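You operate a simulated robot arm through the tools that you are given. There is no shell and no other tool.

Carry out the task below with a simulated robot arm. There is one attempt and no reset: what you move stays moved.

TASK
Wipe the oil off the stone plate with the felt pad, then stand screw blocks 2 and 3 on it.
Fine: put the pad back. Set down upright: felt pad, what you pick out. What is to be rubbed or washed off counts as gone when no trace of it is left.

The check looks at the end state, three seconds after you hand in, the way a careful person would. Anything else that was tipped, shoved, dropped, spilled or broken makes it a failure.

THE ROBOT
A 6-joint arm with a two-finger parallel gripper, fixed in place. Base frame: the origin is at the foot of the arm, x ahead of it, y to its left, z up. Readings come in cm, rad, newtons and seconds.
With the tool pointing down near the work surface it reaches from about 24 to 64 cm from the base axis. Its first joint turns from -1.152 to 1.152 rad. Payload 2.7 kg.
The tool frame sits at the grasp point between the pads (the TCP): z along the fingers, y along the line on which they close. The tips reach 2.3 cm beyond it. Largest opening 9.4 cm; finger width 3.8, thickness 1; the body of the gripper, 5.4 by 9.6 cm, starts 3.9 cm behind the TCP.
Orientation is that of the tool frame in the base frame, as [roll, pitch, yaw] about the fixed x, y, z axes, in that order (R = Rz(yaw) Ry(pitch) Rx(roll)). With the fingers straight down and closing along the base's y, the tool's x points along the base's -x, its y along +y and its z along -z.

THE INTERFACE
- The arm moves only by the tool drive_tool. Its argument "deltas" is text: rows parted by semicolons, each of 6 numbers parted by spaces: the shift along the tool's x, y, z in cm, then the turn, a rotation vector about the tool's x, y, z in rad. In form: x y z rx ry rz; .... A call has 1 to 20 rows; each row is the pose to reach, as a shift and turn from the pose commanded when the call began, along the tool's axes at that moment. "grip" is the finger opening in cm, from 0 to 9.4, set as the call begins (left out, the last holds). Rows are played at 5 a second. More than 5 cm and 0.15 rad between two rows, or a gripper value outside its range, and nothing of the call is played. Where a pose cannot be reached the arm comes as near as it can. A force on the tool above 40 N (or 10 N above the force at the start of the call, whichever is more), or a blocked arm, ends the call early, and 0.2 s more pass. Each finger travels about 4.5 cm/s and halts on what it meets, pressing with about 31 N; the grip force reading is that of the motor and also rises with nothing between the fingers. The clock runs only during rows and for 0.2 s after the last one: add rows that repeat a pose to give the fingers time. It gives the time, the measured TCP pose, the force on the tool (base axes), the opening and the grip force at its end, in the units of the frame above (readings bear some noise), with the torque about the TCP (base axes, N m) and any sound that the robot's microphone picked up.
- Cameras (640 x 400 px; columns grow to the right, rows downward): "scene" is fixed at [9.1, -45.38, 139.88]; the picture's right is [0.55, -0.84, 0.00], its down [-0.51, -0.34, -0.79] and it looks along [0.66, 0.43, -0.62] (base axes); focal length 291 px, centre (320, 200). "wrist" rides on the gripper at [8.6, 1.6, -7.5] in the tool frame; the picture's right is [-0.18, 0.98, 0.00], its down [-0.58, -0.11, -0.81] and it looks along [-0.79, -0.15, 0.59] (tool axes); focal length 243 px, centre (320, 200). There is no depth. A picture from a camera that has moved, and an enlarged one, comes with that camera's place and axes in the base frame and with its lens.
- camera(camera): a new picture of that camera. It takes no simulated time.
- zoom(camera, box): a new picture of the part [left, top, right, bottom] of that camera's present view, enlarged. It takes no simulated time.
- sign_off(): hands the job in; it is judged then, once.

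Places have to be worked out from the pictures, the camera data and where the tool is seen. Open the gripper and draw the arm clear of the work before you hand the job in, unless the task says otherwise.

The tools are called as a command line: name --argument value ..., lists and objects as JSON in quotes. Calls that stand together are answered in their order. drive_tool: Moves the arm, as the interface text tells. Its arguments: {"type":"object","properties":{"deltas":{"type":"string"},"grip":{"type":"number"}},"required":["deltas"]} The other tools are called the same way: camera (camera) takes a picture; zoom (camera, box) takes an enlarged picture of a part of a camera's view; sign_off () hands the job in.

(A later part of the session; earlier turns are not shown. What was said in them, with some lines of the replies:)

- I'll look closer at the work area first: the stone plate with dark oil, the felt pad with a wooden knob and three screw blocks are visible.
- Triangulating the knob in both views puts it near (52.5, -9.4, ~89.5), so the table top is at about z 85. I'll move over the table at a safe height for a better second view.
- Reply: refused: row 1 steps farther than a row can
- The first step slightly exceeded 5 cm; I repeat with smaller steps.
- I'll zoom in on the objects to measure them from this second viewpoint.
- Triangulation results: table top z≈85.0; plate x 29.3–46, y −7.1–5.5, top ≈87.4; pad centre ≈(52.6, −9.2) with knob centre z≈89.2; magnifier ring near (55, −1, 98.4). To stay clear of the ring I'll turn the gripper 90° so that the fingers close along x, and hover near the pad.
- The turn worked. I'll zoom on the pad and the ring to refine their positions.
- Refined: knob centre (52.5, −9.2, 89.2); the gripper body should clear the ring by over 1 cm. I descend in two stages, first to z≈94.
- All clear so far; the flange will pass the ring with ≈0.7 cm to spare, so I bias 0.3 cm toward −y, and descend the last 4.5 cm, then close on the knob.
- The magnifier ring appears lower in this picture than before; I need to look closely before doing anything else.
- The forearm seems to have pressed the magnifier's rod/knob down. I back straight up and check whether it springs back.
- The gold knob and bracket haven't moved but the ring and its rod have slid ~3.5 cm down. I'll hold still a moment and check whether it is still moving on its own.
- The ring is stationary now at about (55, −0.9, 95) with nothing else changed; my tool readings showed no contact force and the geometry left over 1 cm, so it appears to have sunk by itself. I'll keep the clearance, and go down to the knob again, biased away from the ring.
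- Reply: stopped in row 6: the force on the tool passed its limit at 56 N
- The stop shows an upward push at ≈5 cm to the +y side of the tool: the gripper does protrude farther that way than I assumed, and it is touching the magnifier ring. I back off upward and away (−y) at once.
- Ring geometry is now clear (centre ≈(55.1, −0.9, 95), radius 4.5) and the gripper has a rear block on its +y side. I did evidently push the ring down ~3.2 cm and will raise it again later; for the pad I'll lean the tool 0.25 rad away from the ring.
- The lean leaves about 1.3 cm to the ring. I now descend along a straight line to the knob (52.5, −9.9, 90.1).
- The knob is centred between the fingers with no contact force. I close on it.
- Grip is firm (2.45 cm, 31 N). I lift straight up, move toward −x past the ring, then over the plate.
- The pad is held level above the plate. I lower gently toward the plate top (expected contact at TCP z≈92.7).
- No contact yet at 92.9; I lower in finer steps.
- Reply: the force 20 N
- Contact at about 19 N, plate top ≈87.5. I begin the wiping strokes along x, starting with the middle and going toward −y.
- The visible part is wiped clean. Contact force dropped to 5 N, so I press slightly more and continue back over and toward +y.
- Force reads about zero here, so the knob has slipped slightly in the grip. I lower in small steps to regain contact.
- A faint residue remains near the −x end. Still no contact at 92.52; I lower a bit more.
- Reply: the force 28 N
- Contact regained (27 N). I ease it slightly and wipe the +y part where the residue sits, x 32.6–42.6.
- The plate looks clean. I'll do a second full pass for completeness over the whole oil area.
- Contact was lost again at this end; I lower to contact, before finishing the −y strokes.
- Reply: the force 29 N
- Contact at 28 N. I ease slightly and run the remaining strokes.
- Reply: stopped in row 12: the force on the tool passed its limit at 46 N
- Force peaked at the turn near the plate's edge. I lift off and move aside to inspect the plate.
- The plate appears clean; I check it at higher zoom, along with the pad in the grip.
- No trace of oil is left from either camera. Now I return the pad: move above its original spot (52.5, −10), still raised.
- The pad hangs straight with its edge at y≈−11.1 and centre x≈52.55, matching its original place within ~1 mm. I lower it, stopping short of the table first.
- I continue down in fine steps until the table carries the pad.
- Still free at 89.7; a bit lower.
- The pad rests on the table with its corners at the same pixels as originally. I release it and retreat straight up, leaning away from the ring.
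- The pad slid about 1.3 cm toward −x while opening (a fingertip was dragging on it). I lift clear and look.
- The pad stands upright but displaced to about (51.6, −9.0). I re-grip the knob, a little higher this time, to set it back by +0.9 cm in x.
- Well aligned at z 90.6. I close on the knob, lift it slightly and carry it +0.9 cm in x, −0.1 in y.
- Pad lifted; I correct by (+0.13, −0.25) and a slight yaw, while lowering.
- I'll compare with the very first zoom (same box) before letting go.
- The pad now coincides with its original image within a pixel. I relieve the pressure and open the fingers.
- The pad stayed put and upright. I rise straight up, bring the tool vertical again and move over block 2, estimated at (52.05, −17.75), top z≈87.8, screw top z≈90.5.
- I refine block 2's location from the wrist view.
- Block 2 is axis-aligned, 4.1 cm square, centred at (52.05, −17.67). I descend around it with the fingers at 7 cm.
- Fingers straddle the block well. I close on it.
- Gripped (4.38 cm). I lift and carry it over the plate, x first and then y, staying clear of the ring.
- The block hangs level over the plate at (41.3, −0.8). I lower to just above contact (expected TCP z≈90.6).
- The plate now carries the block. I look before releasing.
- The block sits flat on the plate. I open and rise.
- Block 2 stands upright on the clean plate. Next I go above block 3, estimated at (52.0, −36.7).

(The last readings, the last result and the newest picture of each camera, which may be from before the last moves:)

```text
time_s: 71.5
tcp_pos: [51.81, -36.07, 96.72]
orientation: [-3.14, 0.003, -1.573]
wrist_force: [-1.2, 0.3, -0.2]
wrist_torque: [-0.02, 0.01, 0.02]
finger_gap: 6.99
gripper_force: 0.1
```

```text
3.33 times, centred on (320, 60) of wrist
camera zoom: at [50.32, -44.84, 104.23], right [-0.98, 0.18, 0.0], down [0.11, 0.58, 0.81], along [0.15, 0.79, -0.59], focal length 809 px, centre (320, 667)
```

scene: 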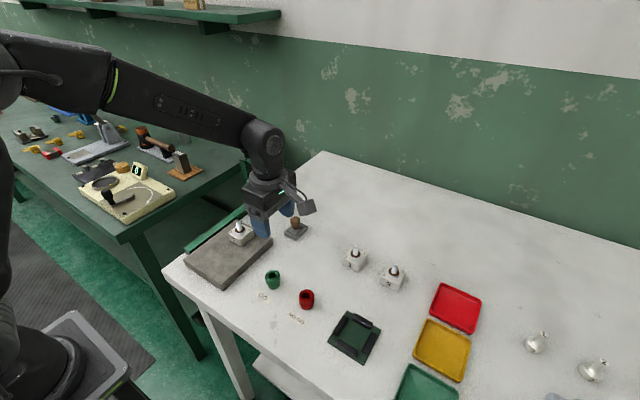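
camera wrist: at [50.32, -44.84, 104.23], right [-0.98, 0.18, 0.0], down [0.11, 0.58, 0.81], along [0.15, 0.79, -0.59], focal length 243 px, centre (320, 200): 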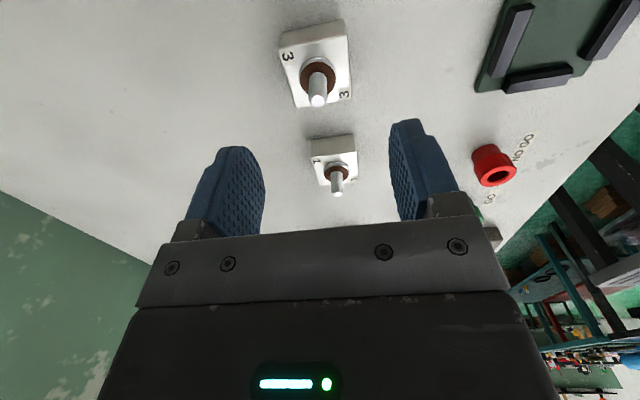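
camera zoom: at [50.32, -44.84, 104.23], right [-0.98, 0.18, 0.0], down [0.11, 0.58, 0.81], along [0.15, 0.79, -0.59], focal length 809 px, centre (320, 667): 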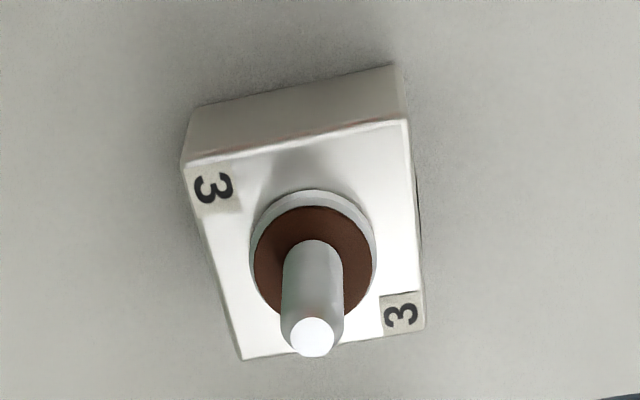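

Block 3's centre refined to (51.98, −36.72), axis-aligned. I descend around it, watching reach.

drive_tool --deltas "0.48 -0.06 2.5 0 0 0; 0.48 -0.06 5 0 0 0; 0.48 -0.06 7 0 0 0; 0.48 -0.06 8.2 0 0 0; 0.48 -0.06 8.65 0 0 0; 0.48 -0.06 8.65 0 0 0" --grip 7

zoom --camera "wrist" --box '[160, 40, 480, 240]'

camera --camera "scene"

```text
time_s: 72.9
tcp_pos: [51.8, -36.44, 88.09]
orientation: [-3.14, -0.001, -1.573]
wrist_force: [-0.1, 0.1, -0.3]
wrist_torque: [-0.02, 0.03, 0.02]
finger_gap: 6.99
gripper_force: 0.1
```

```text
2.00 times, centred on (320, 140) of wrist
camera zoom: at [50.21, -45.28, 95.65], right [-0.98, 0.18, 0.0], down [0.11, 0.58, 0.81], along [0.15, 0.79, -0.59], focal length 485 px, centre (320, 320)
```

zoom: 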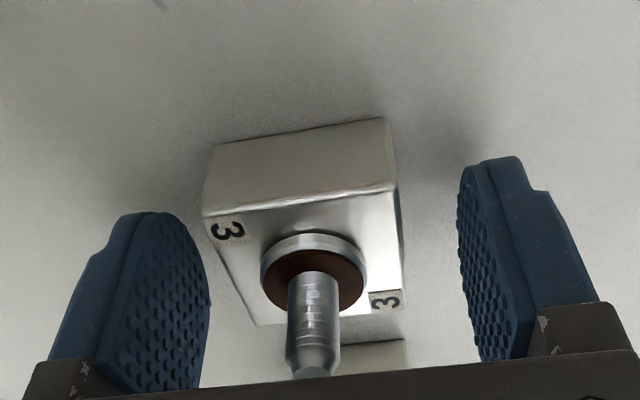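

```text
taken
```

scene: 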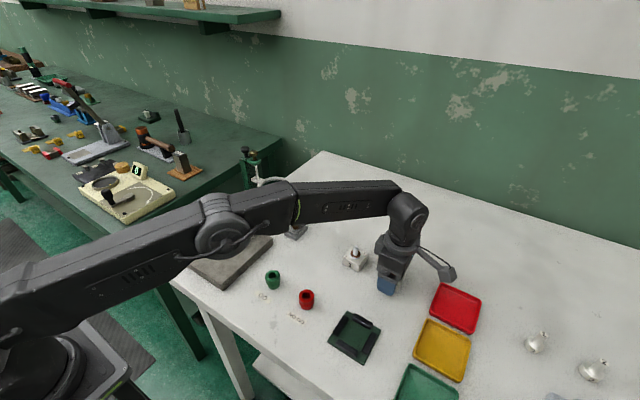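

Reach is fine. I shift 0.15 cm toward +x for centring and close.

drive_tool --deltas "0 -0.15 0 0 0 0; 0 -0.15 0 0 0 0"

drive_tool --deltas "0 0 0 0 0 0; 0 0 0 0 0 0; 0 0 0 0 0 0; 0 0 0 0 0 0" --grip 3

```text
time_s: 73.5
tcp_pos: [51.9, -36.53, 88.19]
orientation: [-3.14, 0.001, -1.573]
wrist_force: [0.7, -0.2, 0.5]
wrist_torque: [0.0, -0.01, -0.02]
finger_gap: 7.01
gripper_force: 0.1
```

```text
time_s: 74.5
tcp_pos: [51.92, -36.53, 88.21]
orientation: [-3.14, 0.0, -1.572]
wrist_force: [1.6, -1.0, -0.3]
wrist_torque: [-0.01, -0.04, 0.03]
finger_gap: 4.38
gripper_force: 30.7
```

Gripped. I lift and carry block 3 to above (33.5, −0.8) on the plate, well clear of block 2.

drive_tool --deltas "0 0 -1 0 0 0; 0 0 -3.5 0 0 0; 0 0 -7 0 0 0; 0 0 -10 0 0 0; -3.6 1.84 -10 0 0 0; -7.2 3.7 -10 0 0 0; -10.8 5.5 -10 0 0 0; -14.4 7.4 -10 0 0 0; -18 9.2 -10 0 0 0; -21.6 11 -10 0 0 0; -25.2 12.9 -10 0 0 0; -28.8 14.7 -10 0 0 0; -32.4 16.6 -10 0 0 0; -35.7 18.4 -10 0 0 0; -35.7 18.4 -10 0 0 0; -35.7 18.4 -10 0 0 0"

camera --camera "wrist"

zoom --camera "scene" --box '[150, 150, 350, 290]'

```text
time_s: 77.9
tcp_pos: [33.69, -0.76, 98.2]
orientation: [-3.14, 0.0, -1.571]
wrist_force: [-0.2, 0.2, -4.6]
wrist_torque: [0.01, 0.03, 0.01]
finger_gap: 4.36
gripper_force: 30.6
```

```text
taken
camera wrist: at [32.05, -9.55, 105.63], right [-0.98, 0.19, 0.0], down [0.11, 0.58, 0.81], along [0.15, 0.79, -0.59], focal length 243 px, centre (320, 200)
```

wrist: 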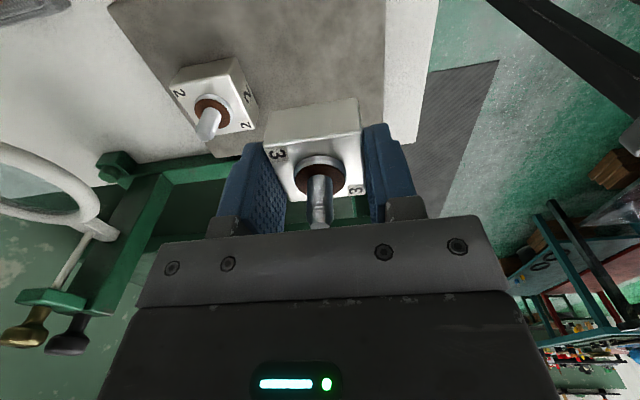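

```text
2.86 times, centred on (250, 220) of scene
camera zoom: at [9.1, -45.38, 139.88], right [0.55, -0.84, 0.0], down [-0.51, -0.34, -0.79], along [0.66, 0.43, -0.62], focal length 833 px, centre (520, 143)
```

zoom: 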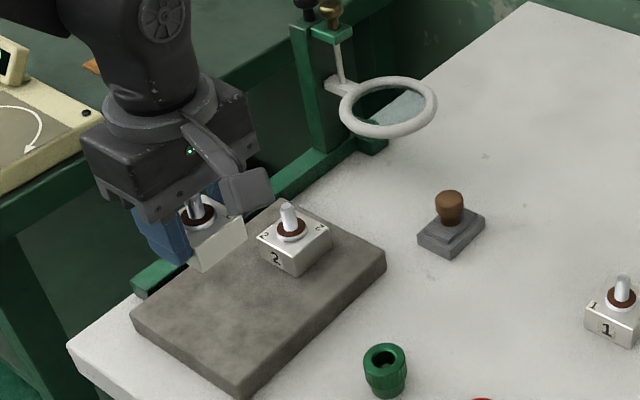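

Clear of block 2. I lower to just above contact and then finely down.

drive_tool --deltas "0 0 2.5 0 0 0; 0 0 5 0 0 0; 0 0 6.5 0 0 0; 0 0 7.1 0 0 0; 0 0 7.1 0 0 0"

drive_tool --deltas "0 0 0.15 0 0 0; 0 0 0.3 0 0 0; 0 0 0.38 0 0 0; 0 0 0.38 0 0 0"

zoom --camera "wrist" --box '[140, 40, 460, 240]'

```text
time_s: 79.1
tcp_pos: [33.67, -0.74, 91.1]
orientation: [-3.139, 0.0, -1.572]
wrist_force: [0.2, -0.1, -4.5]
wrist_torque: [-0.01, 0.0, -0.02]
finger_gap: 4.35
gripper_force: 31.1
```

```text
time_s: 80.1
tcp_pos: [33.64, -0.83, 90.66]
orientation: [-3.14, -0.001, -1.573]
wrist_force: [-0.4, 0.3, -4.2]
wrist_torque: [0.05, -0.01, 0.02]
finger_gap: 4.38
gripper_force: 31.4
```

```text
2.00 times, centred on (300, 140) of wrist
camera zoom: at [32.02, -9.54, 98.23], right [-0.98, 0.18, 0.0], down [0.11, 0.58, 0.81], along [0.15, 0.79, -0.59], focal length 485 px, centre (360, 320)
```

zoom: 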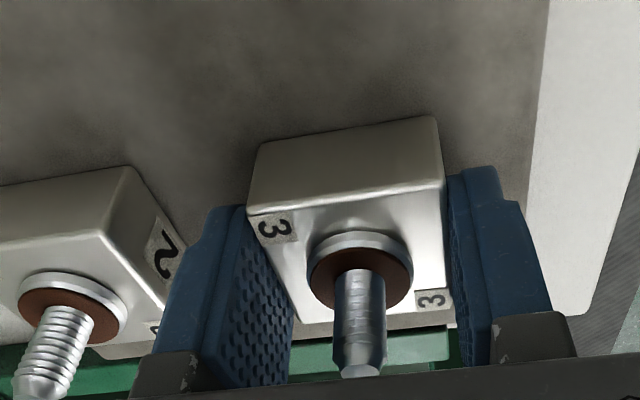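

Not yet in contact (weight still −4.2 N). I go a little lower.

drive_tool --deltas "0 0 0.05 0 0 0; 0 0 0.1 0 0 0; 0 0 0.13 0 0 0; 0 0 0.13 0 0 0"

```text
time_s: 81.1
tcp_pos: [33.65, -0.79, 90.8]
orientation: [-3.139, 0.0, -1.571]
wrist_force: [-6.4, 0.2, 22.5]
wrist_torque: [-0.02, 0.19, -0.04]
finger_gap: 4.39
gripper_force: 31.2
```

The plate carries the block now (22 N press). I relieve the pressure slightly and open a little.

drive_tool --deltas "0 0 -0.06 0 0 0; 0 0 -0.06 0 0 0"

drive_tool --deltas "0 0 0 0 0 0; 0 0 0 0 0 0; 0 0 0 0 0 0; 0 0 0 0 0 0" --grip 5.8

zoom --camera "wrist" --box '[140, 40, 460, 240]'

```text
time_s: 81.7
tcp_pos: [33.64, -0.8, 90.59]
orientation: [-3.137, 0.0, -1.57]
wrist_force: [-1.7, -1.5, 13.5]
wrist_torque: [0.04, -0.06, 0.01]
finger_gap: 4.37
gripper_force: 31.4
```

```text
time_s: 82.7
tcp_pos: [33.65, -0.72, 90.73]
orientation: [-3.141, -0.001, -1.573]
wrist_force: [0.1, -0.4, -0.3]
wrist_torque: [-0.01, 0.0, 0.01]
finger_gap: 5.81
gripper_force: 0.1
```

```text
2.00 times, centred on (300, 140) of wrist
camera zoom: at [32.02, -9.52, 98.14], right [-0.98, 0.18, 0.0], down [0.11, 0.58, 0.81], along [0.15, 0.79, -0.59], focal length 485 px, centre (360, 320)
```

zoom: 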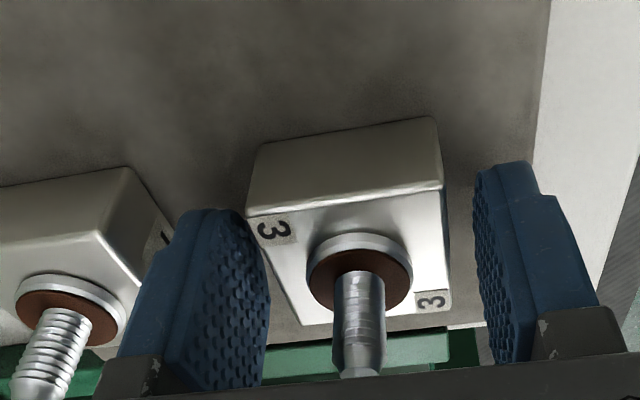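

Block 3 stands free. I rise straight up and move off toward −y.

drive_tool --deltas "0 0 -1 0 0 0; 0 0 -3 0 0 0; 0 0 -6 0 0 0; 0 0 -9 0 0 0; 0 0 -12 0 0 0; 4 -2 -13 0 0 0; 8 -4 -13 0 0 0; 12 -6 -13 0 0 0; 16 -8 -13 0 0 0; 16 -8 -13 0 0 0"

camera --camera "scene"

zoom --camera "scene" --box '[160, 140, 320, 290]'

camera --camera "wrist"

```text
time_s: 84.9
tcp_pos: [41.7, -16.74, 103.64]
orientation: [-3.141, 0.0, -1.57]
wrist_force: [1.0, -0.8, -1.2]
wrist_torque: [-0.01, 0.03, 0.01]
finger_gap: 5.81
gripper_force: 0.1
```

```text
taken
```

scene: 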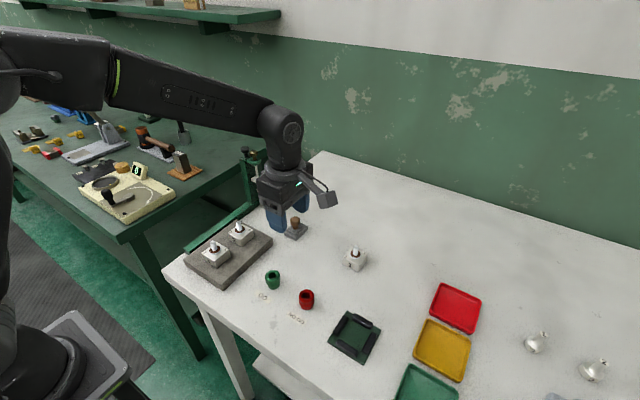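

```text
2.67 times, centred on (240, 215) of scene
camera zoom: at [9.1, -45.38, 139.88], right [0.55, -0.84, 0.0], down [-0.51, -0.34, -0.79], along [0.66, 0.43, -0.62], focal length 777 px, centre (533, 160)
```

zoom: 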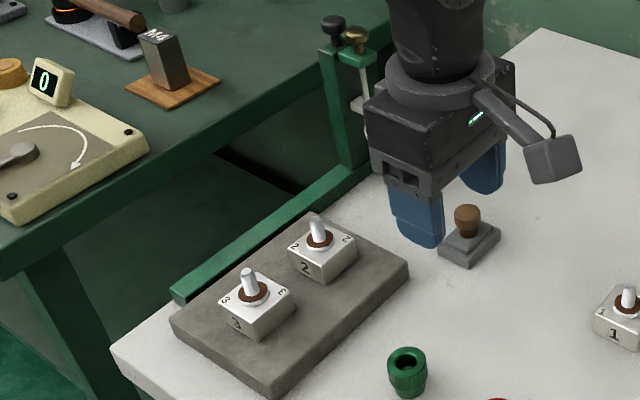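

```text
taken
camera wrist: at [40.02, -25.53, 111.11], right [-0.98, 0.18, 0.0], down [0.11, 0.58, 0.81], along [0.15, 0.79, -0.59], focal length 243 px, centre (320, 200)
```

wrist: 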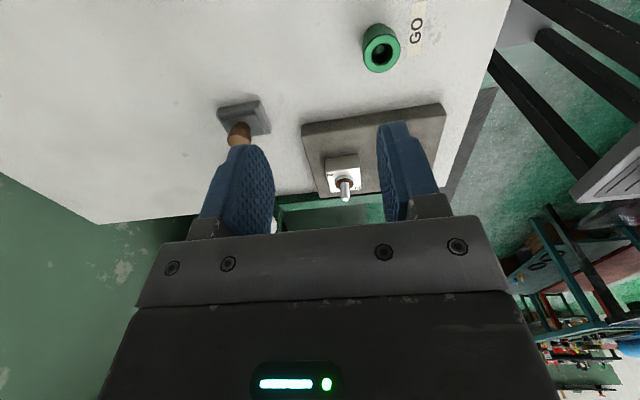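

Both blocks stand on the plate and the pad is back. What remains is the magnifier ring, which I pushed down ~3.2 cm; I'll lift it back from beneath with one finger. First, I turn the gripper back to the default yaw at a safe height.

drive_tool --deltas "0.3 -0.3 -0.8 0 0 0.13; 0.6 -0.6 -1.6 0 0 0.26; 0.9 -0.9 -2.4 0 0 0.39; 1.2 -1.2 -3.2 0 0 0.52; 1.5 -1.5 -4 0 0 0.65; 1.8 -1.8 -4.8 0 0 0.78; 2.1 -2.1 -5.6 0 0 0.91; 2.4 -2.4 -6.4 0 0 1.04; 2.7 -2.7 -7.2 0 0 1.17; 3 -3 -8 0 0 1.3; 3.2 -3.2 -8.2 0 0 1.44; 3.3 -3.3 -8.4 0 0 1.57; 3.3 -3.3 -8.4 0 0 1.57"

zoom --camera "scene" --box '[160, 140, 440, 315]'

zoom --camera "scene" --box '[210, 130, 350, 250]'

camera --camera "wrist"

```text
time_s: 87.7
tcp_pos: [44.92, -20.08, 112.08]
orientation: [3.14, 0.001, 3.138]
wrist_force: [-0.5, -0.2, -1.0]
wrist_torque: [-0.02, 0.04, 0.02]
finger_gap: 5.79
gripper_force: 0.1
```

```text
2.29 times, centred on (300, 228) of scene
camera zoom: at [9.1, -45.38, 139.88], right [0.55, -0.84, 0.0], down [-0.51, -0.34, -0.79], along [0.66, 0.43, -0.62], focal length 666 px, centre (366, 137)
```

zoom: 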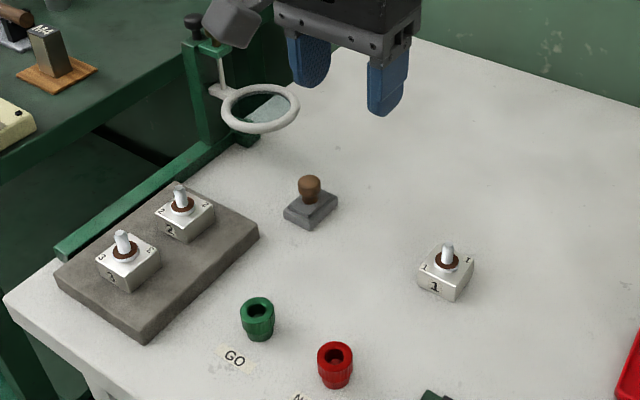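

```text
3.33 times, centred on (280, 190) of scene
camera zoom: at [9.1, -45.38, 139.88], right [0.55, -0.84, 0.0], down [-0.51, -0.34, -0.79], along [0.66, 0.43, -0.62], focal length 971 px, centre (453, 233)
```

zoom: 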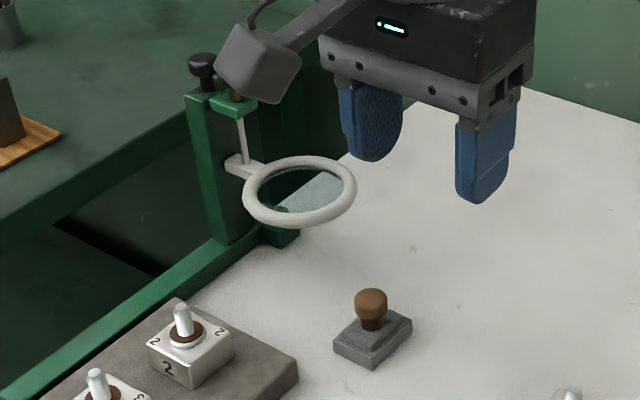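

```text
taken
camera wrist: at [36.26, -18.59, 119.61], right [0.19, 0.98, 0.0], down [0.58, -0.11, 0.81], along [0.79, -0.15, -0.59], focal length 243 px, centre (320, 200)
```

wrist: 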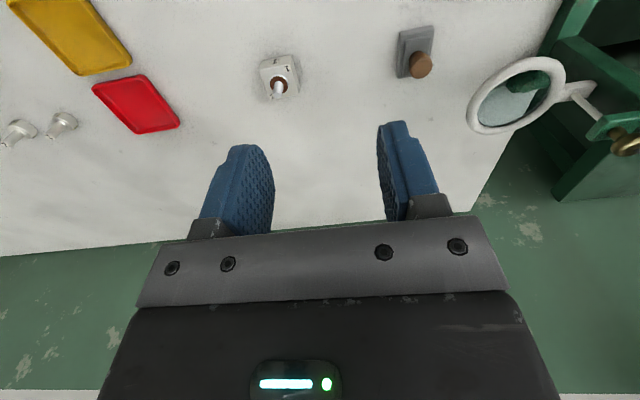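

The scene otherwise matches the start. The ring needs to go up about 3.4 cm. I tilt the tool so it points toward +y (70° from vertical), one finger above and one below, at a safe place first.

drive_tool --deltas "-0.7 0.5 0.3 -0.122 0 0; -1.4 1 0.6 -0.244 0 0; -2.1 1.5 1 -0.366 0 0; -2.8 2 1.5 -0.488 0 0; -3.5 2.5 2 -0.61 0 0; -4.2 3 2.5 -0.732 0 0; -4.9 3.5 3 -0.854 0 0; -5.6 4 3.5 -0.976 0 0; -6.3 4.5 4 -1.098 0 0; -7 5 4.5 -1.22 0 0; -7 5 4.5 -1.22 0 0" --grip 5

camera --camera "scene"

camera --camera "wrist"

```text
time_s: 90.1
tcp_pos: [51.88, -15.09, 107.47]
orientation: [1.919, 0.003, 3.141]
wrist_force: [0.0, 0.3, 0.5]
wrist_torque: [0.05, -0.04, -0.04]
finger_gap: 5.0
gripper_force: 0.1
```

```text
taken
```

scene: 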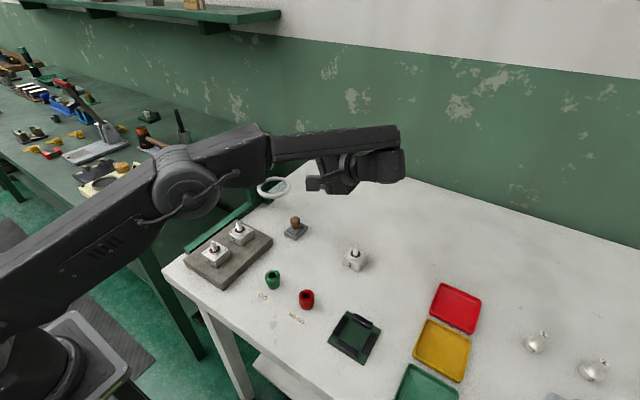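

```text
taken
camera wrist: at [43.21, -21.62, 111.62], right [0.18, 0.34, 0.92], down [0.58, -0.8, 0.17], along [0.79, 0.51, -0.34], focal length 243 px, centre (320, 200)
```

wrist: 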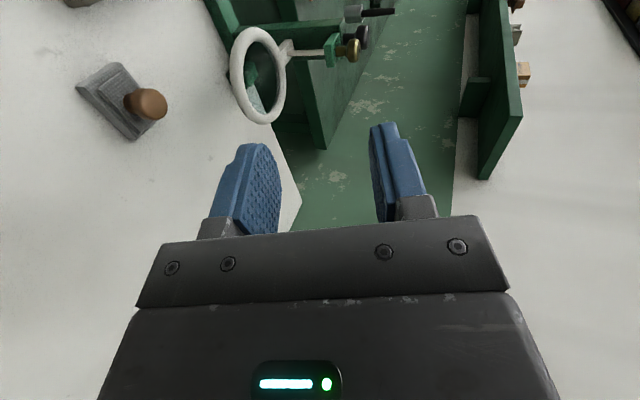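

The view confirms the ring at about (54.8, −0.95, 95) and the geometry. I lower to z≈97 at y=−15, in front of the ring.

drive_tool --deltas "-0.8 -2.5 0.9 0 0 0; -1.5 -5 1.8 0 0 0; -2.2 -7.5 2.7 0 0 0; -2.9 -9.87 3.58 0 0 0; -2.9 -9.87 3.58 0 0 0"

camera --camera "wrist"

camera --camera "scene"

```text
time_s: 91.3
tcp_pos: [54.8, -15.24, 97.2]
orientation: [1.921, 0.001, -3.141]
wrist_force: [1.1, 0.4, 0.4]
wrist_torque: [0.03, -0.01, -0.03]
finger_gap: 4.97
gripper_force: 0.1
```

```text
taken
camera wrist: at [46.22, -21.72, 101.31], right [0.18, 0.34, 0.92], down [0.58, -0.79, 0.18], along [0.79, 0.5, -0.34], focal length 243 px, centre (320, 200)
```

wrist: 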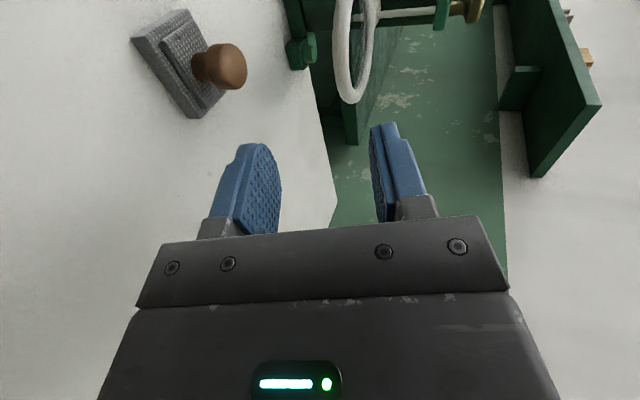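

```text
taken
```

scene: 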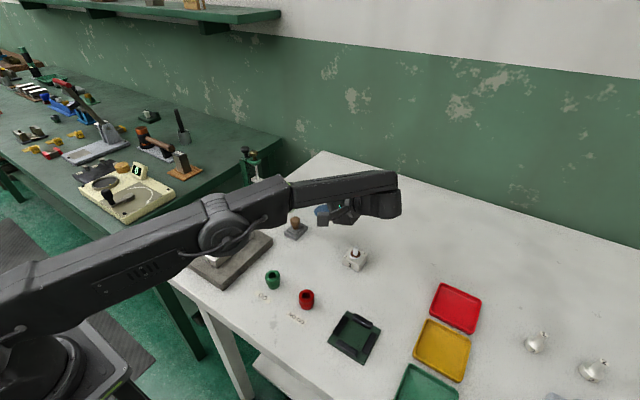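

Clear so far. I zoom to check the ring relative to the fingers.

zoom --camera "wrist" --box '[240, 0, 480, 150]'

```text
2.67 times, centred on (360, 75) of wrist
camera zoom: at [46.22, -21.72, 101.31], right [0.18, 0.34, 0.92], down [0.58, -0.79, 0.18], along [0.79, 0.5, -0.34], focal length 647 px, centre (213, 533)
```

zoom: 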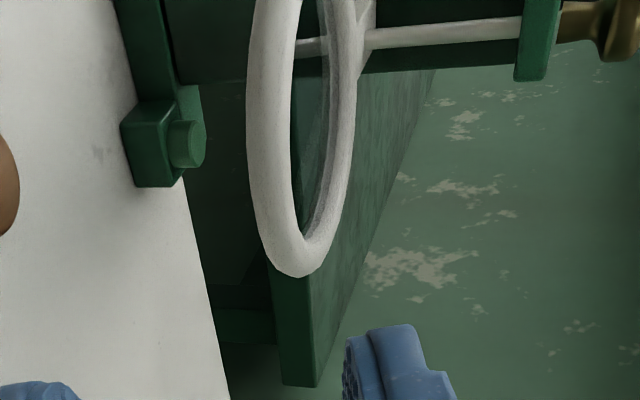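

Ring rim bottom is at z≈94.5. I lower 1 cm and then slide in toward +y with the ring passing between the fingers.

drive_tool --deltas "0 -0.94 0.341 0 0 0; 0 0.1 3.2 0 0 0; 0 1.1 6 0 0 0; 0 1.9 8.2 0 0 0; 0 2.3 9.3 0 0 0; 0 2.3 9.3 0 0 0"

camera --camera "wrist"

zoom --camera "scene" --box '[210, 130, 350, 250]'

```text
time_s: 92.7
tcp_pos: [54.78, -5.65, 96.06]
orientation: [1.92, 0.002, -3.141]
wrist_force: [-0.1, -0.5, 0.5]
wrist_torque: [-0.01, 0.0, -0.03]
finger_gap: 4.99
gripper_force: 0.1
```

```text
taken
camera wrist: at [46.08, -12.19, 100.11], right [0.18, 0.34, 0.92], down [0.58, -0.79, 0.18], along [0.79, 0.5, -0.34], focal length 243 px, centre (320, 200)
```

wrist: 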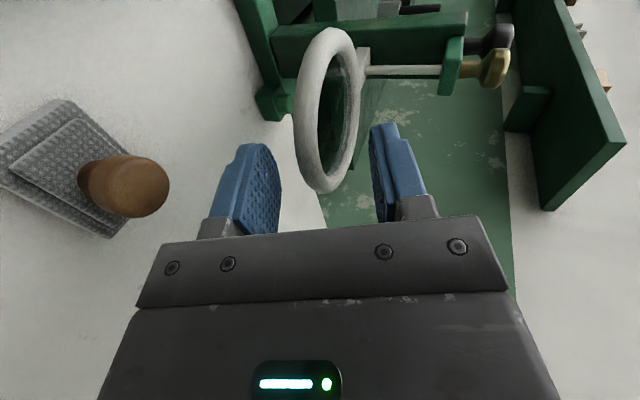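

```text
3.33 times, centred on (280, 190) of scene
camera zoom: at [9.1, -45.37, 139.88], right [0.55, -0.84, 0.0], down [-0.51, -0.34, -0.79], along [0.66, 0.43, -0.62], focal length 971 px, centre (453, 233)
```

zoom: 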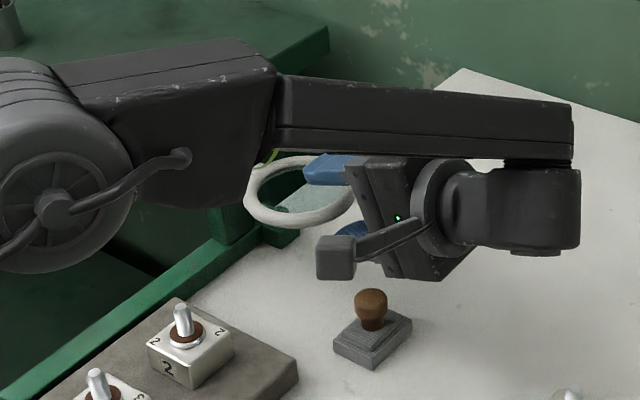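

The ring is between the fingers with the lower one ~1 cm below. I move 1.2 cm further in and raise gently to find contact.

drive_tool --deltas "0 0.2 0.56 0 0 0; 0 0.41 1.13 0 0 0; 0 0.69 1.03 0 0 0; 0 0.97 0.925 0 0 0; 0 0.97 0.925 0 0 0"

camera --camera "wrist"

```text
time_s: 93.9
tcp_pos: [54.79, -4.37, 96.72]
orientation: [1.921, 0.003, 3.141]
wrist_force: [0.0, -0.7, -0.3]
wrist_torque: [0.01, 0.01, -0.03]
finger_gap: 4.98
gripper_force: 0.1
```

```text
taken
camera wrist: at [46.14, -10.95, 100.77], right [0.18, 0.34, 0.92], down [0.58, -0.79, 0.17], along [0.79, 0.5, -0.34], focal length 243 px, centre (320, 200)
```

wrist: 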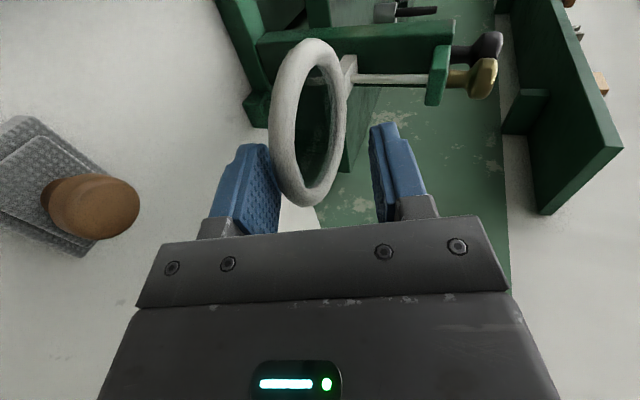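

Almost touching. I raise slowly by 1 cm and watch the force and whether the ring moves.

drive_tool --deltas "0 0.19 -0.07 0 0 0; 0 0.38 -0.14 0 0 0; 0 0.56 -0.2 0 0 0; 0 0.75 -0.27 0 0 0; 0 0.94 -0.34 0 0 0; 0 0.94 -0.34 0 0 0"

camera --camera "wrist"

zoom --camera "scene" --box '[210, 130, 350, 250]'

```text
time_s: 95.3
tcp_pos: [54.82, -4.43, 97.7]
orientation: [1.921, 0.0, 3.141]
wrist_force: [-0.2, 0.3, -3.0]
wrist_torque: [0.01, 0.02, 0.0]
finger_gap: 5.09
gripper_force: 1.3
```

```text
taken
camera wrist: at [46.15, -11.01, 101.85], right [0.18, 0.34, 0.92], down [0.58, -0.79, 0.18], along [0.79, 0.5, -0.34], focal length 243 px, centre (320, 200)
```

wrist: 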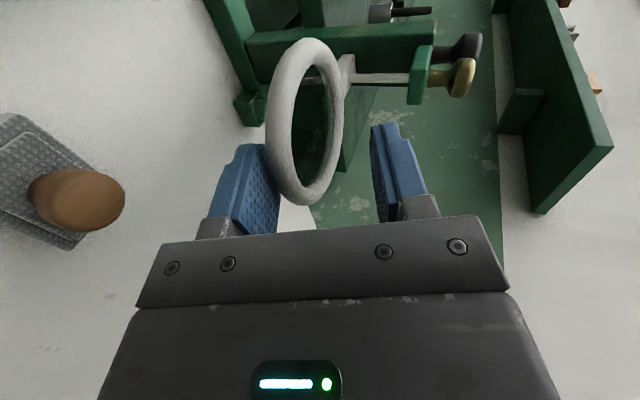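

```text
3.33 times, centred on (280, 190) of scene
camera zoom: at [9.1, -45.38, 139.88], right [0.55, -0.84, 0.0], down [-0.51, -0.34, -0.79], along [0.66, 0.43, -0.62], focal length 971 px, centre (453, 233)
```

zoom: 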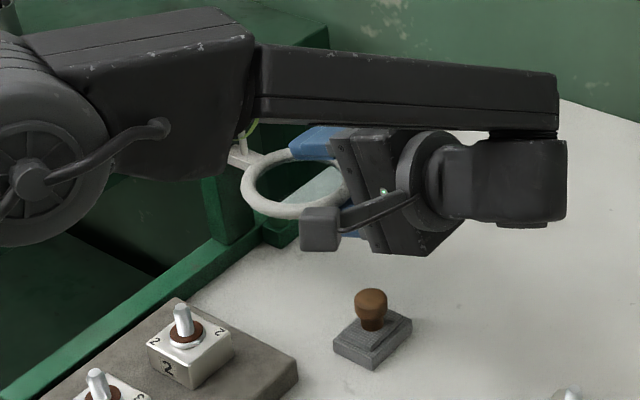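

The ring moves up easily (≈3 N). I keep raising, 2.2 cm more.

drive_tool --deltas "0 0.28 -0.1 0 0 0; 0 0.56 -0.2 0 0 0; 0 0.85 -0.31 0 0 0; 0 1.13 -0.41 0 0 0; 0 1.41 -0.51 0 0 0; 0 1.69 -0.61 0 0 0; 0 1.97 -0.72 0 0 0; 0 2.07 -0.75 0 0 0; 0 2.07 -0.75 0 0 0"

camera --camera "wrist"

zoom --camera "scene" --box '[210, 130, 350, 250]'

```text
time_s: 97.3
tcp_pos: [54.74, -4.39, 99.89]
orientation: [1.919, 0.002, -3.141]
wrist_force: [0.7, -2.1, -2.4]
wrist_torque: [-0.01, -0.02, -0.01]
finger_gap: 5.12
gripper_force: 1.2
```

```text
taken
camera wrist: at [46.15, -10.98, 103.99], right [0.18, 0.34, 0.92], down [0.58, -0.79, 0.18], along [0.79, 0.5, -0.34], focal length 243 px, centre (320, 200)
```

wrist: 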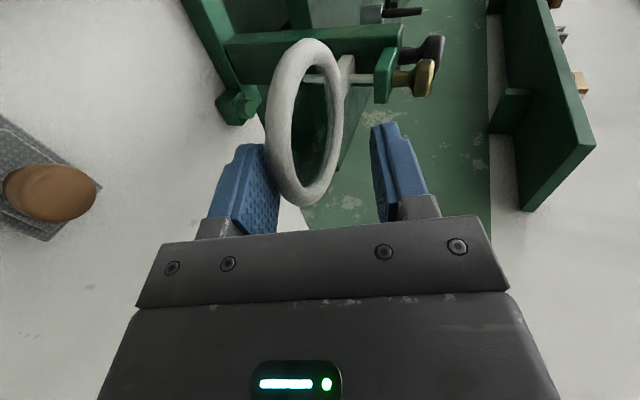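

```text
3.33 times, centred on (280, 190) of scene
camera zoom: at [9.1, -45.38, 139.88], right [0.55, -0.84, 0.0], down [-0.51, -0.34, -0.79], along [0.66, 0.43, -0.62], focal length 971 px, centre (453, 233)
```

zoom: 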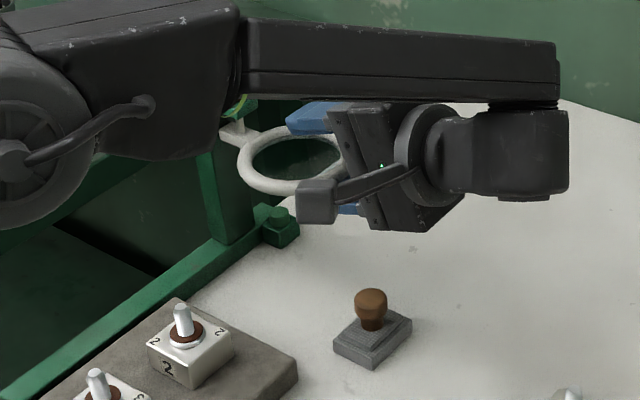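

Nearly there. I compare with the initial zoom using the same box.

zoom --camera "scene" --box '[160, 140, 440, 315]'

zoom --camera "wrist" --box '[240, 20, 460, 220]'

```text
2.29 times, centred on (300, 228) of scene
camera zoom: at [9.1, -45.38, 139.88], right [0.55, -0.84, 0.0], down [-0.51, -0.34, -0.79], along [0.66, 0.43, -0.62], focal length 666 px, centre (366, 137)
```

zoom: 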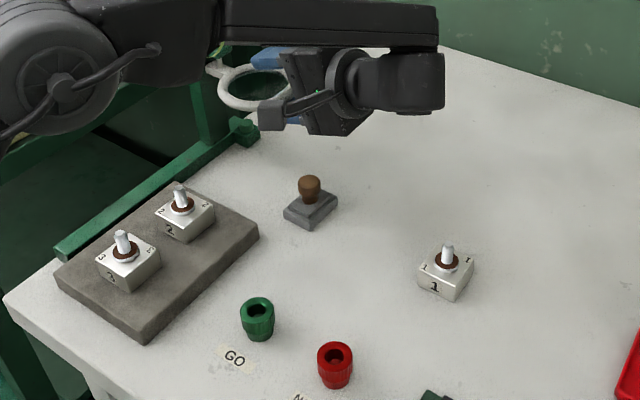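

```text
2.00 times, centred on (350, 120) of wrist
camera zoom: at [46.15, -10.98, 103.99], right [0.18, 0.34, 0.92], down [0.58, -0.79, 0.18], along [0.79, 0.5, -0.34], focal length 485 px, centre (260, 360)
```

zoom: 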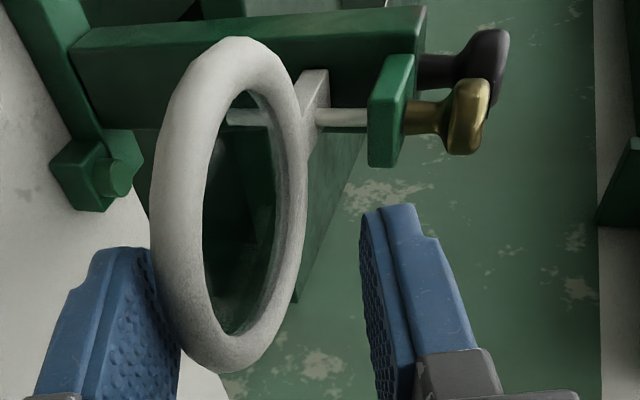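

About 0.5 cm is still missing compared with the start. I raise 0.5 cm more, then lower the finger away and compare.

drive_tool --deltas "0 0.16 -0.06 0 0 0; 0 0.31 -0.11 0 0 0; 0 0.47 -0.17 0 0 0; 0 0.47 -0.17 0 0 0"

zoom --camera "scene" --box '[210, 130, 350, 250]'

zoom --camera "scene" --box '[160, 140, 440, 315]'

```text
time_s: 98.3
tcp_pos: [54.81, -4.38, 100.38]
orientation: [1.921, 0.001, -3.141]
wrist_force: [-1.4, -1.5, -4.3]
wrist_torque: [0.02, 0.03, 0.0]
finger_gap: 5.16
gripper_force: 2.1
```

```text
3.33 times, centred on (280, 190) of scene
camera zoom: at [9.1, -45.38, 139.88], right [0.55, -0.84, 0.0], down [-0.51, -0.34, -0.79], along [0.66, 0.43, -0.62], focal length 971 px, centre (453, 233)
```

zoom: 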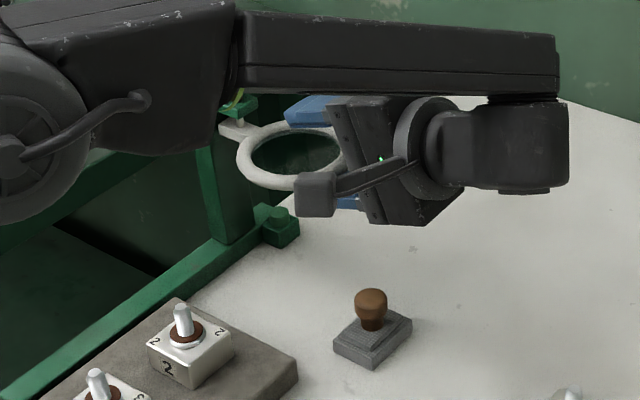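

```text
2.29 times, centred on (300, 228) of scene
camera zoom: at [9.1, -45.38, 139.88], right [0.55, -0.84, 0.0], down [-0.51, -0.34, -0.79], along [0.66, 0.43, -0.62], focal length 666 px, centre (366, 137)
```

zoom: 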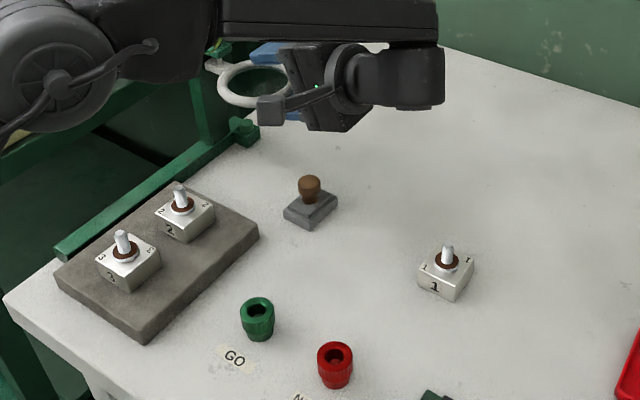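

The ring now matches its starting position in the image. I lower the finger 0.8 cm off the ring and draw back toward −y.

drive_tool --deltas "0 -0.38 0.14 0 0 0; 0 -0.75 0.27 0 0 0; 0 -0.75 0.27 0 0 0; 0 -1.43 -1.6 0 0 0; 0 -2.3 -4 0 0 0; 0 -3.3 -6.8 0 0 0; 0 -4.3 -9.5 0 0 0; 0 -4.6 -10.3 0 0 0; 0 -4.6 -10.3 0 0 0"

zoom --camera "scene" --box '[210, 130, 350, 250]'

camera --camera "wrist"

```text
time_s: 100.3
tcp_pos: [54.86, -15.81, 99.5]
orientation: [1.919, 0.001, -3.141]
wrist_force: [0.3, -0.1, -0.2]
wrist_torque: [0.0, 0.0, 0.0]
finger_gap: 4.98
gripper_force: 0.0
```

```text
3.33 times, centred on (280, 190) of scene
camera zoom: at [9.1, -45.38, 139.88], right [0.55, -0.84, 0.0], down [-0.51, -0.34, -0.79], along [0.66, 0.43, -0.62], focal length 971 px, centre (453, 233)
```

zoom: 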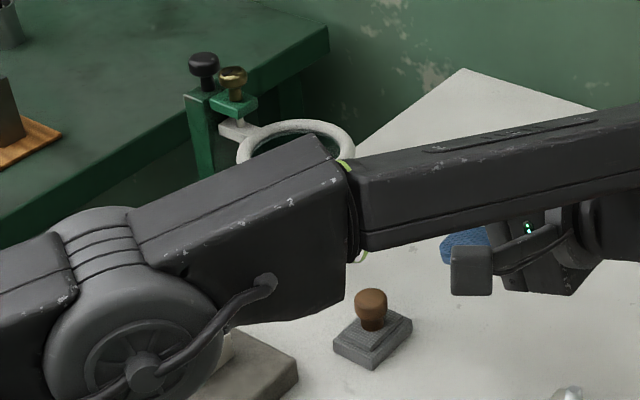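

```text
taken
camera wrist: at [46.2, -22.28, 103.65], right [0.18, 0.34, 0.92], down [0.58, -0.79, 0.17], along [0.79, 0.5, -0.34], focal length 243 px, centre (320, 200)
```

wrist: 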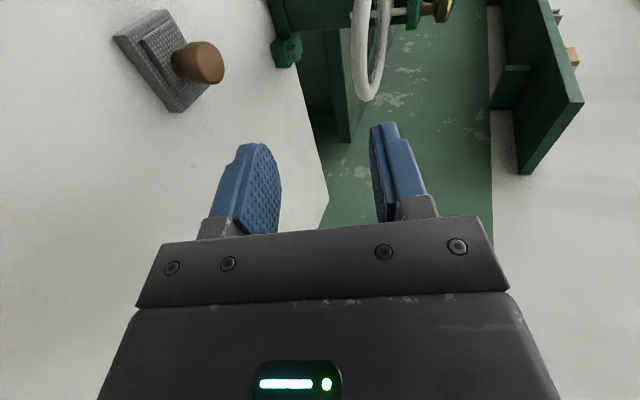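

The ring stays up. I raise the arm clear and bring the tool vertical again.

drive_tool --deltas "0 2.8 -1 0 0 0; 0 5.6 -2 0 0 0; 0 8.5 -3.1 0 0 0; 1 9.4 -3.4 0.122 0 0; 2 10.3 -3.7 0.244 0 0; 3 11.2 -4.1 0.366 0 0; 4 11.2 -4.1 0.488 0 0; 5 11.2 -4.1 0.61 0 0; 6 11.2 -4.1 0.732 0 0; 7 11.2 -4.1 0.854 0 0; 8 11.2 -4.1 0.976 0 0; 9 11.2 -4.1 1.098 0 0; 10 11.2 -4.1 1.22 0 0; 10 11.2 -4.1 1.22 0 0" --grip 9.4

camera --camera "scene"

zoom --camera "scene" --box '[160, 140, 440, 315]'

```text
time_s: 103.3
tcp_pos: [44.83, -15.74, 111.39]
orientation: [-3.14, 0.002, 3.14]
wrist_force: [-0.2, -1.0, -0.5]
wrist_torque: [-0.02, 0.0, 0.01]
finger_gap: 9.4
gripper_force: 0.0
out of reach, approached as far as the arm can: row 2, 3, 4
```

```text
taken
```

scene: 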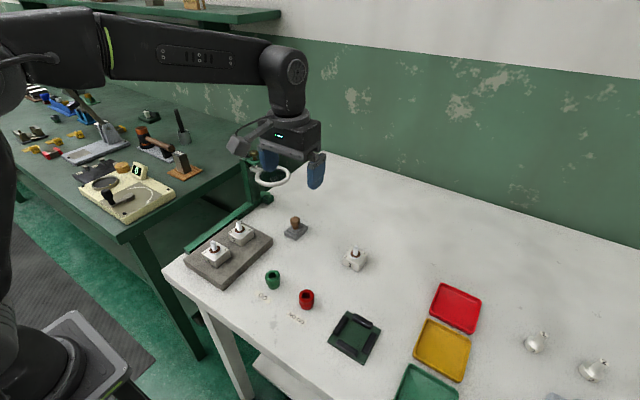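

```text
2.29 times, centred on (300, 228) of scene
camera zoom: at [9.1, -45.37, 139.88], right [0.55, -0.84, 0.0], down [-0.51, -0.34, -0.79], along [0.66, 0.43, -0.62], focal length 666 px, centre (366, 137)
```

zoom: 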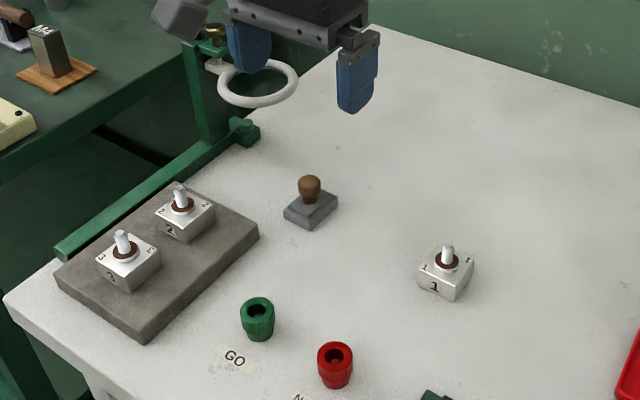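

The ring matches the opening picture. I move back to my earlier observation pose for a final check against the first wrist view.

drive_tool --deltas "3 0.5 -0.8 0 0 0; 6 1 -1.6 0 0 0; 9 1.5 -2.4 0 0 0; 11.7 2.1 -3 0 0 0; 11.7 2.1 -3 0 0 0; 11.7 2.1 -3 0 0 0"

camera --camera "wrist"

zoom --camera "wrist" --box '[280, 0, 520, 150]'

zoom --camera "scene" --box '[170, 190, 290, 290]'

zoom --camera "scene" --box '[260, 200, 420, 300]'

```text
time_s: 104.7
tcp_pos: [32.99, -13.75, 114.8]
orientation: [3.14, 0.001, 3.141]
wrist_force: [0.5, -0.4, 0.1]
wrist_torque: [-0.02, 0.0, 0.0]
finger_gap: 9.41
gripper_force: 0.1
```

```text
taken
camera wrist: at [24.39, -12.22, 122.12], right [0.18, 0.98, 0.0], down [0.58, -0.11, 0.81], along [0.79, -0.15, -0.59], focal length 243 px, centre (320, 200)
```

wrist: 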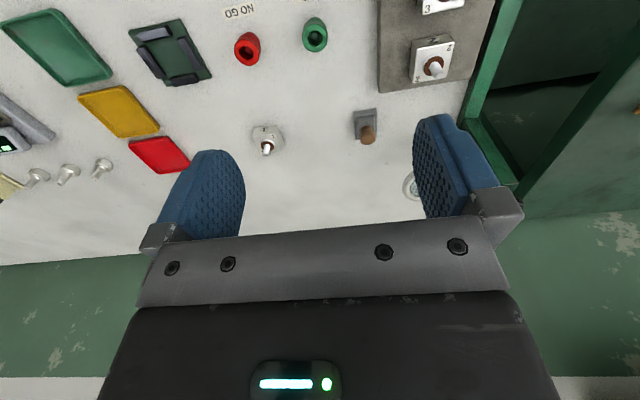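

```text
2.67 times, centred on (400, 75) of wrist
camera zoom: at [24.39, -12.22, 122.12], right [0.18, 0.98, 0.0], down [0.58, -0.11, 0.81], along [0.79, -0.15, -0.59], focal length 647 px, centre (107, 533)
```

zoom: 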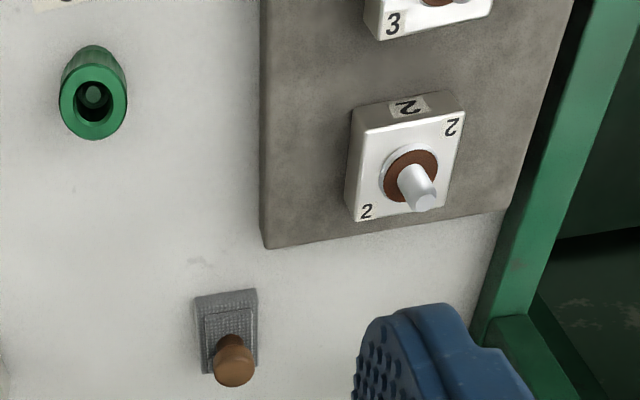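

```text
4.00 times, centred on (230, 240) of scene
camera zoom: at [9.1, -45.38, 139.88], right [0.55, -0.84, 0.0], down [-0.51, -0.34, -0.79], along [0.66, 0.43, -0.62], focal length 1166 px, centre (680, 40)
```

zoom: 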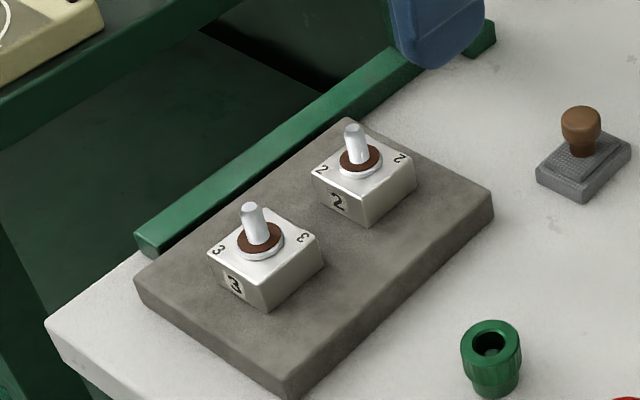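

```text
4.00 times, centred on (340, 250) of scene
camera zoom: at [9.1, -45.38, 139.88], right [0.55, -0.84, 0.0], down [-0.51, -0.34, -0.79], along [0.66, 0.43, -0.62], focal length 1166 px, centre (240, 0)
```

zoom: 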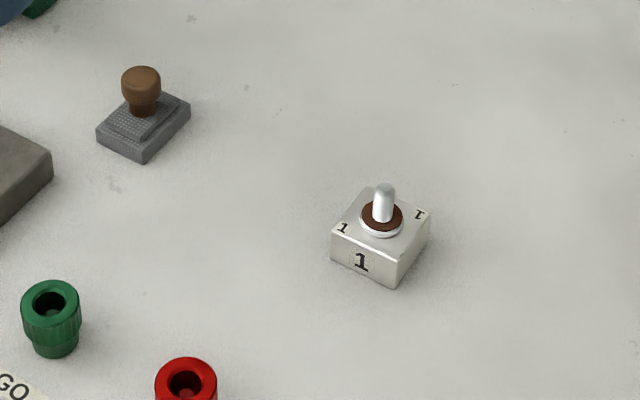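

All objects match. I return to the start pose and do a last comparison of the ring with the opening picture.

drive_tool --deltas "0 2 -3 0 0 0; 0 5 -5.5 0 0 0; 0 9.5 -5.5 0 0 0; 0 14 -5.5 0 0 0; 0 18.3 -5.5 0 0 0; 0 18.3 -5.5 0 0 0"

zoom --camera "scene" --box '[160, 140, 440, 315]'

zoom --camera "wrist" --box '[100, 0, 400, 188]'

camera --camera "scene"

```text
time_s: 106.1
tcp_pos: [33.13, 4.67, 119.99]
orientation: [-3.141, 0.0, -3.142]
wrist_force: [0.1, 0.4, 0.5]
wrist_torque: [-0.02, 0.01, 0.0]
finger_gap: 9.39
gripper_force: 0.0
```

```text
2.29 times, centred on (300, 228) of scene
camera zoom: at [9.1, -45.37, 139.88], right [0.55, -0.84, 0.0], down [-0.51, -0.34, -0.79], along [0.66, 0.43, -0.62], focal length 666 px, centre (366, 137)
```

zoom: 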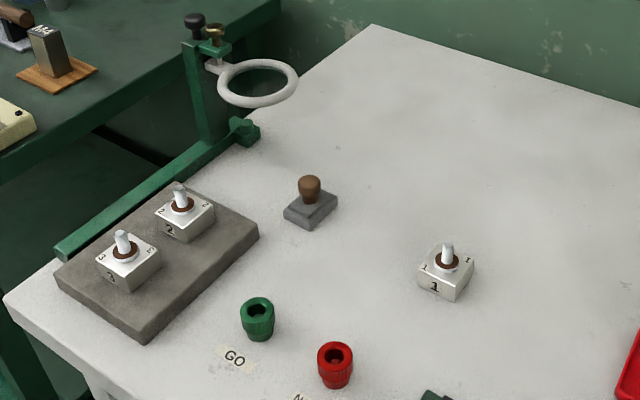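

```text
2.13 times, centred on (250, 94) of wrist
camera zoom: at [24.51, 6.24, 127.48], right [0.18, 0.98, 0.0], down [0.58, -0.11, 0.81], along [0.79, -0.15, -0.59], focal length 516 px, centre (469, 426)
```

zoom: 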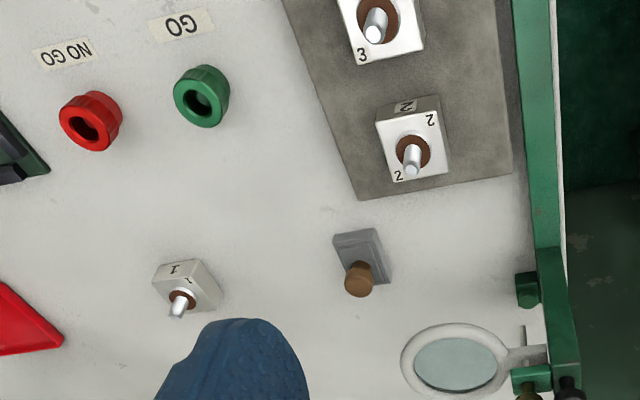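

```text
taken
```

scene: 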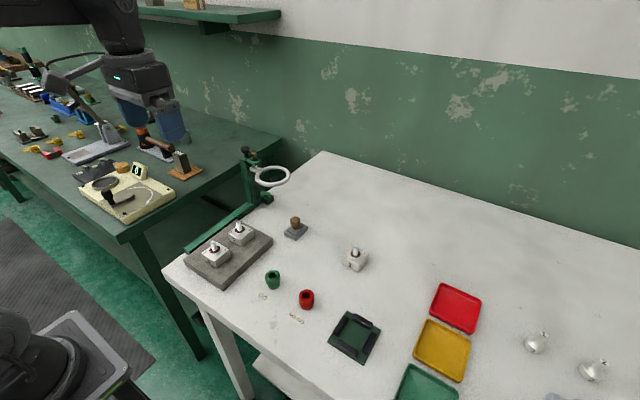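

The ring, pad, caps and block 1 all match the opening picture. The plate shows no oil, blocks 2 and 3 stand upright on it, and the gripper is open with the arm clear. I hand in the job.

sign_off

```text
The job is handed in.
```

I wiped the oil off the stone plate, put the felt pad back in its place, and stood screw blocks 2 and 3 upright on the plate. No trace of oil shows in either camera. The job is handed in, with the gripper open and the arm back at its start pose.

Two things went wrong along the way, and I corrected both before handing in:

- **Magnifier ring:** while I was reaching for the pad, the gripper pushed the magnifier ring down about 3.4 cm. A second approach pressed on it with up to 56 N before the arm stopped. I raised the ring again with one finger, and its outline now matches the opening picture.
- **Felt pad:** when I first set it down, a fingertip dragged it about 1 cm sideways. I picked it up again and set it down in its original spot, upright and matching the opening picture to about a pixel.

Block 1, the GO and NO GO caps and the trays look unmoved in the final pictures.
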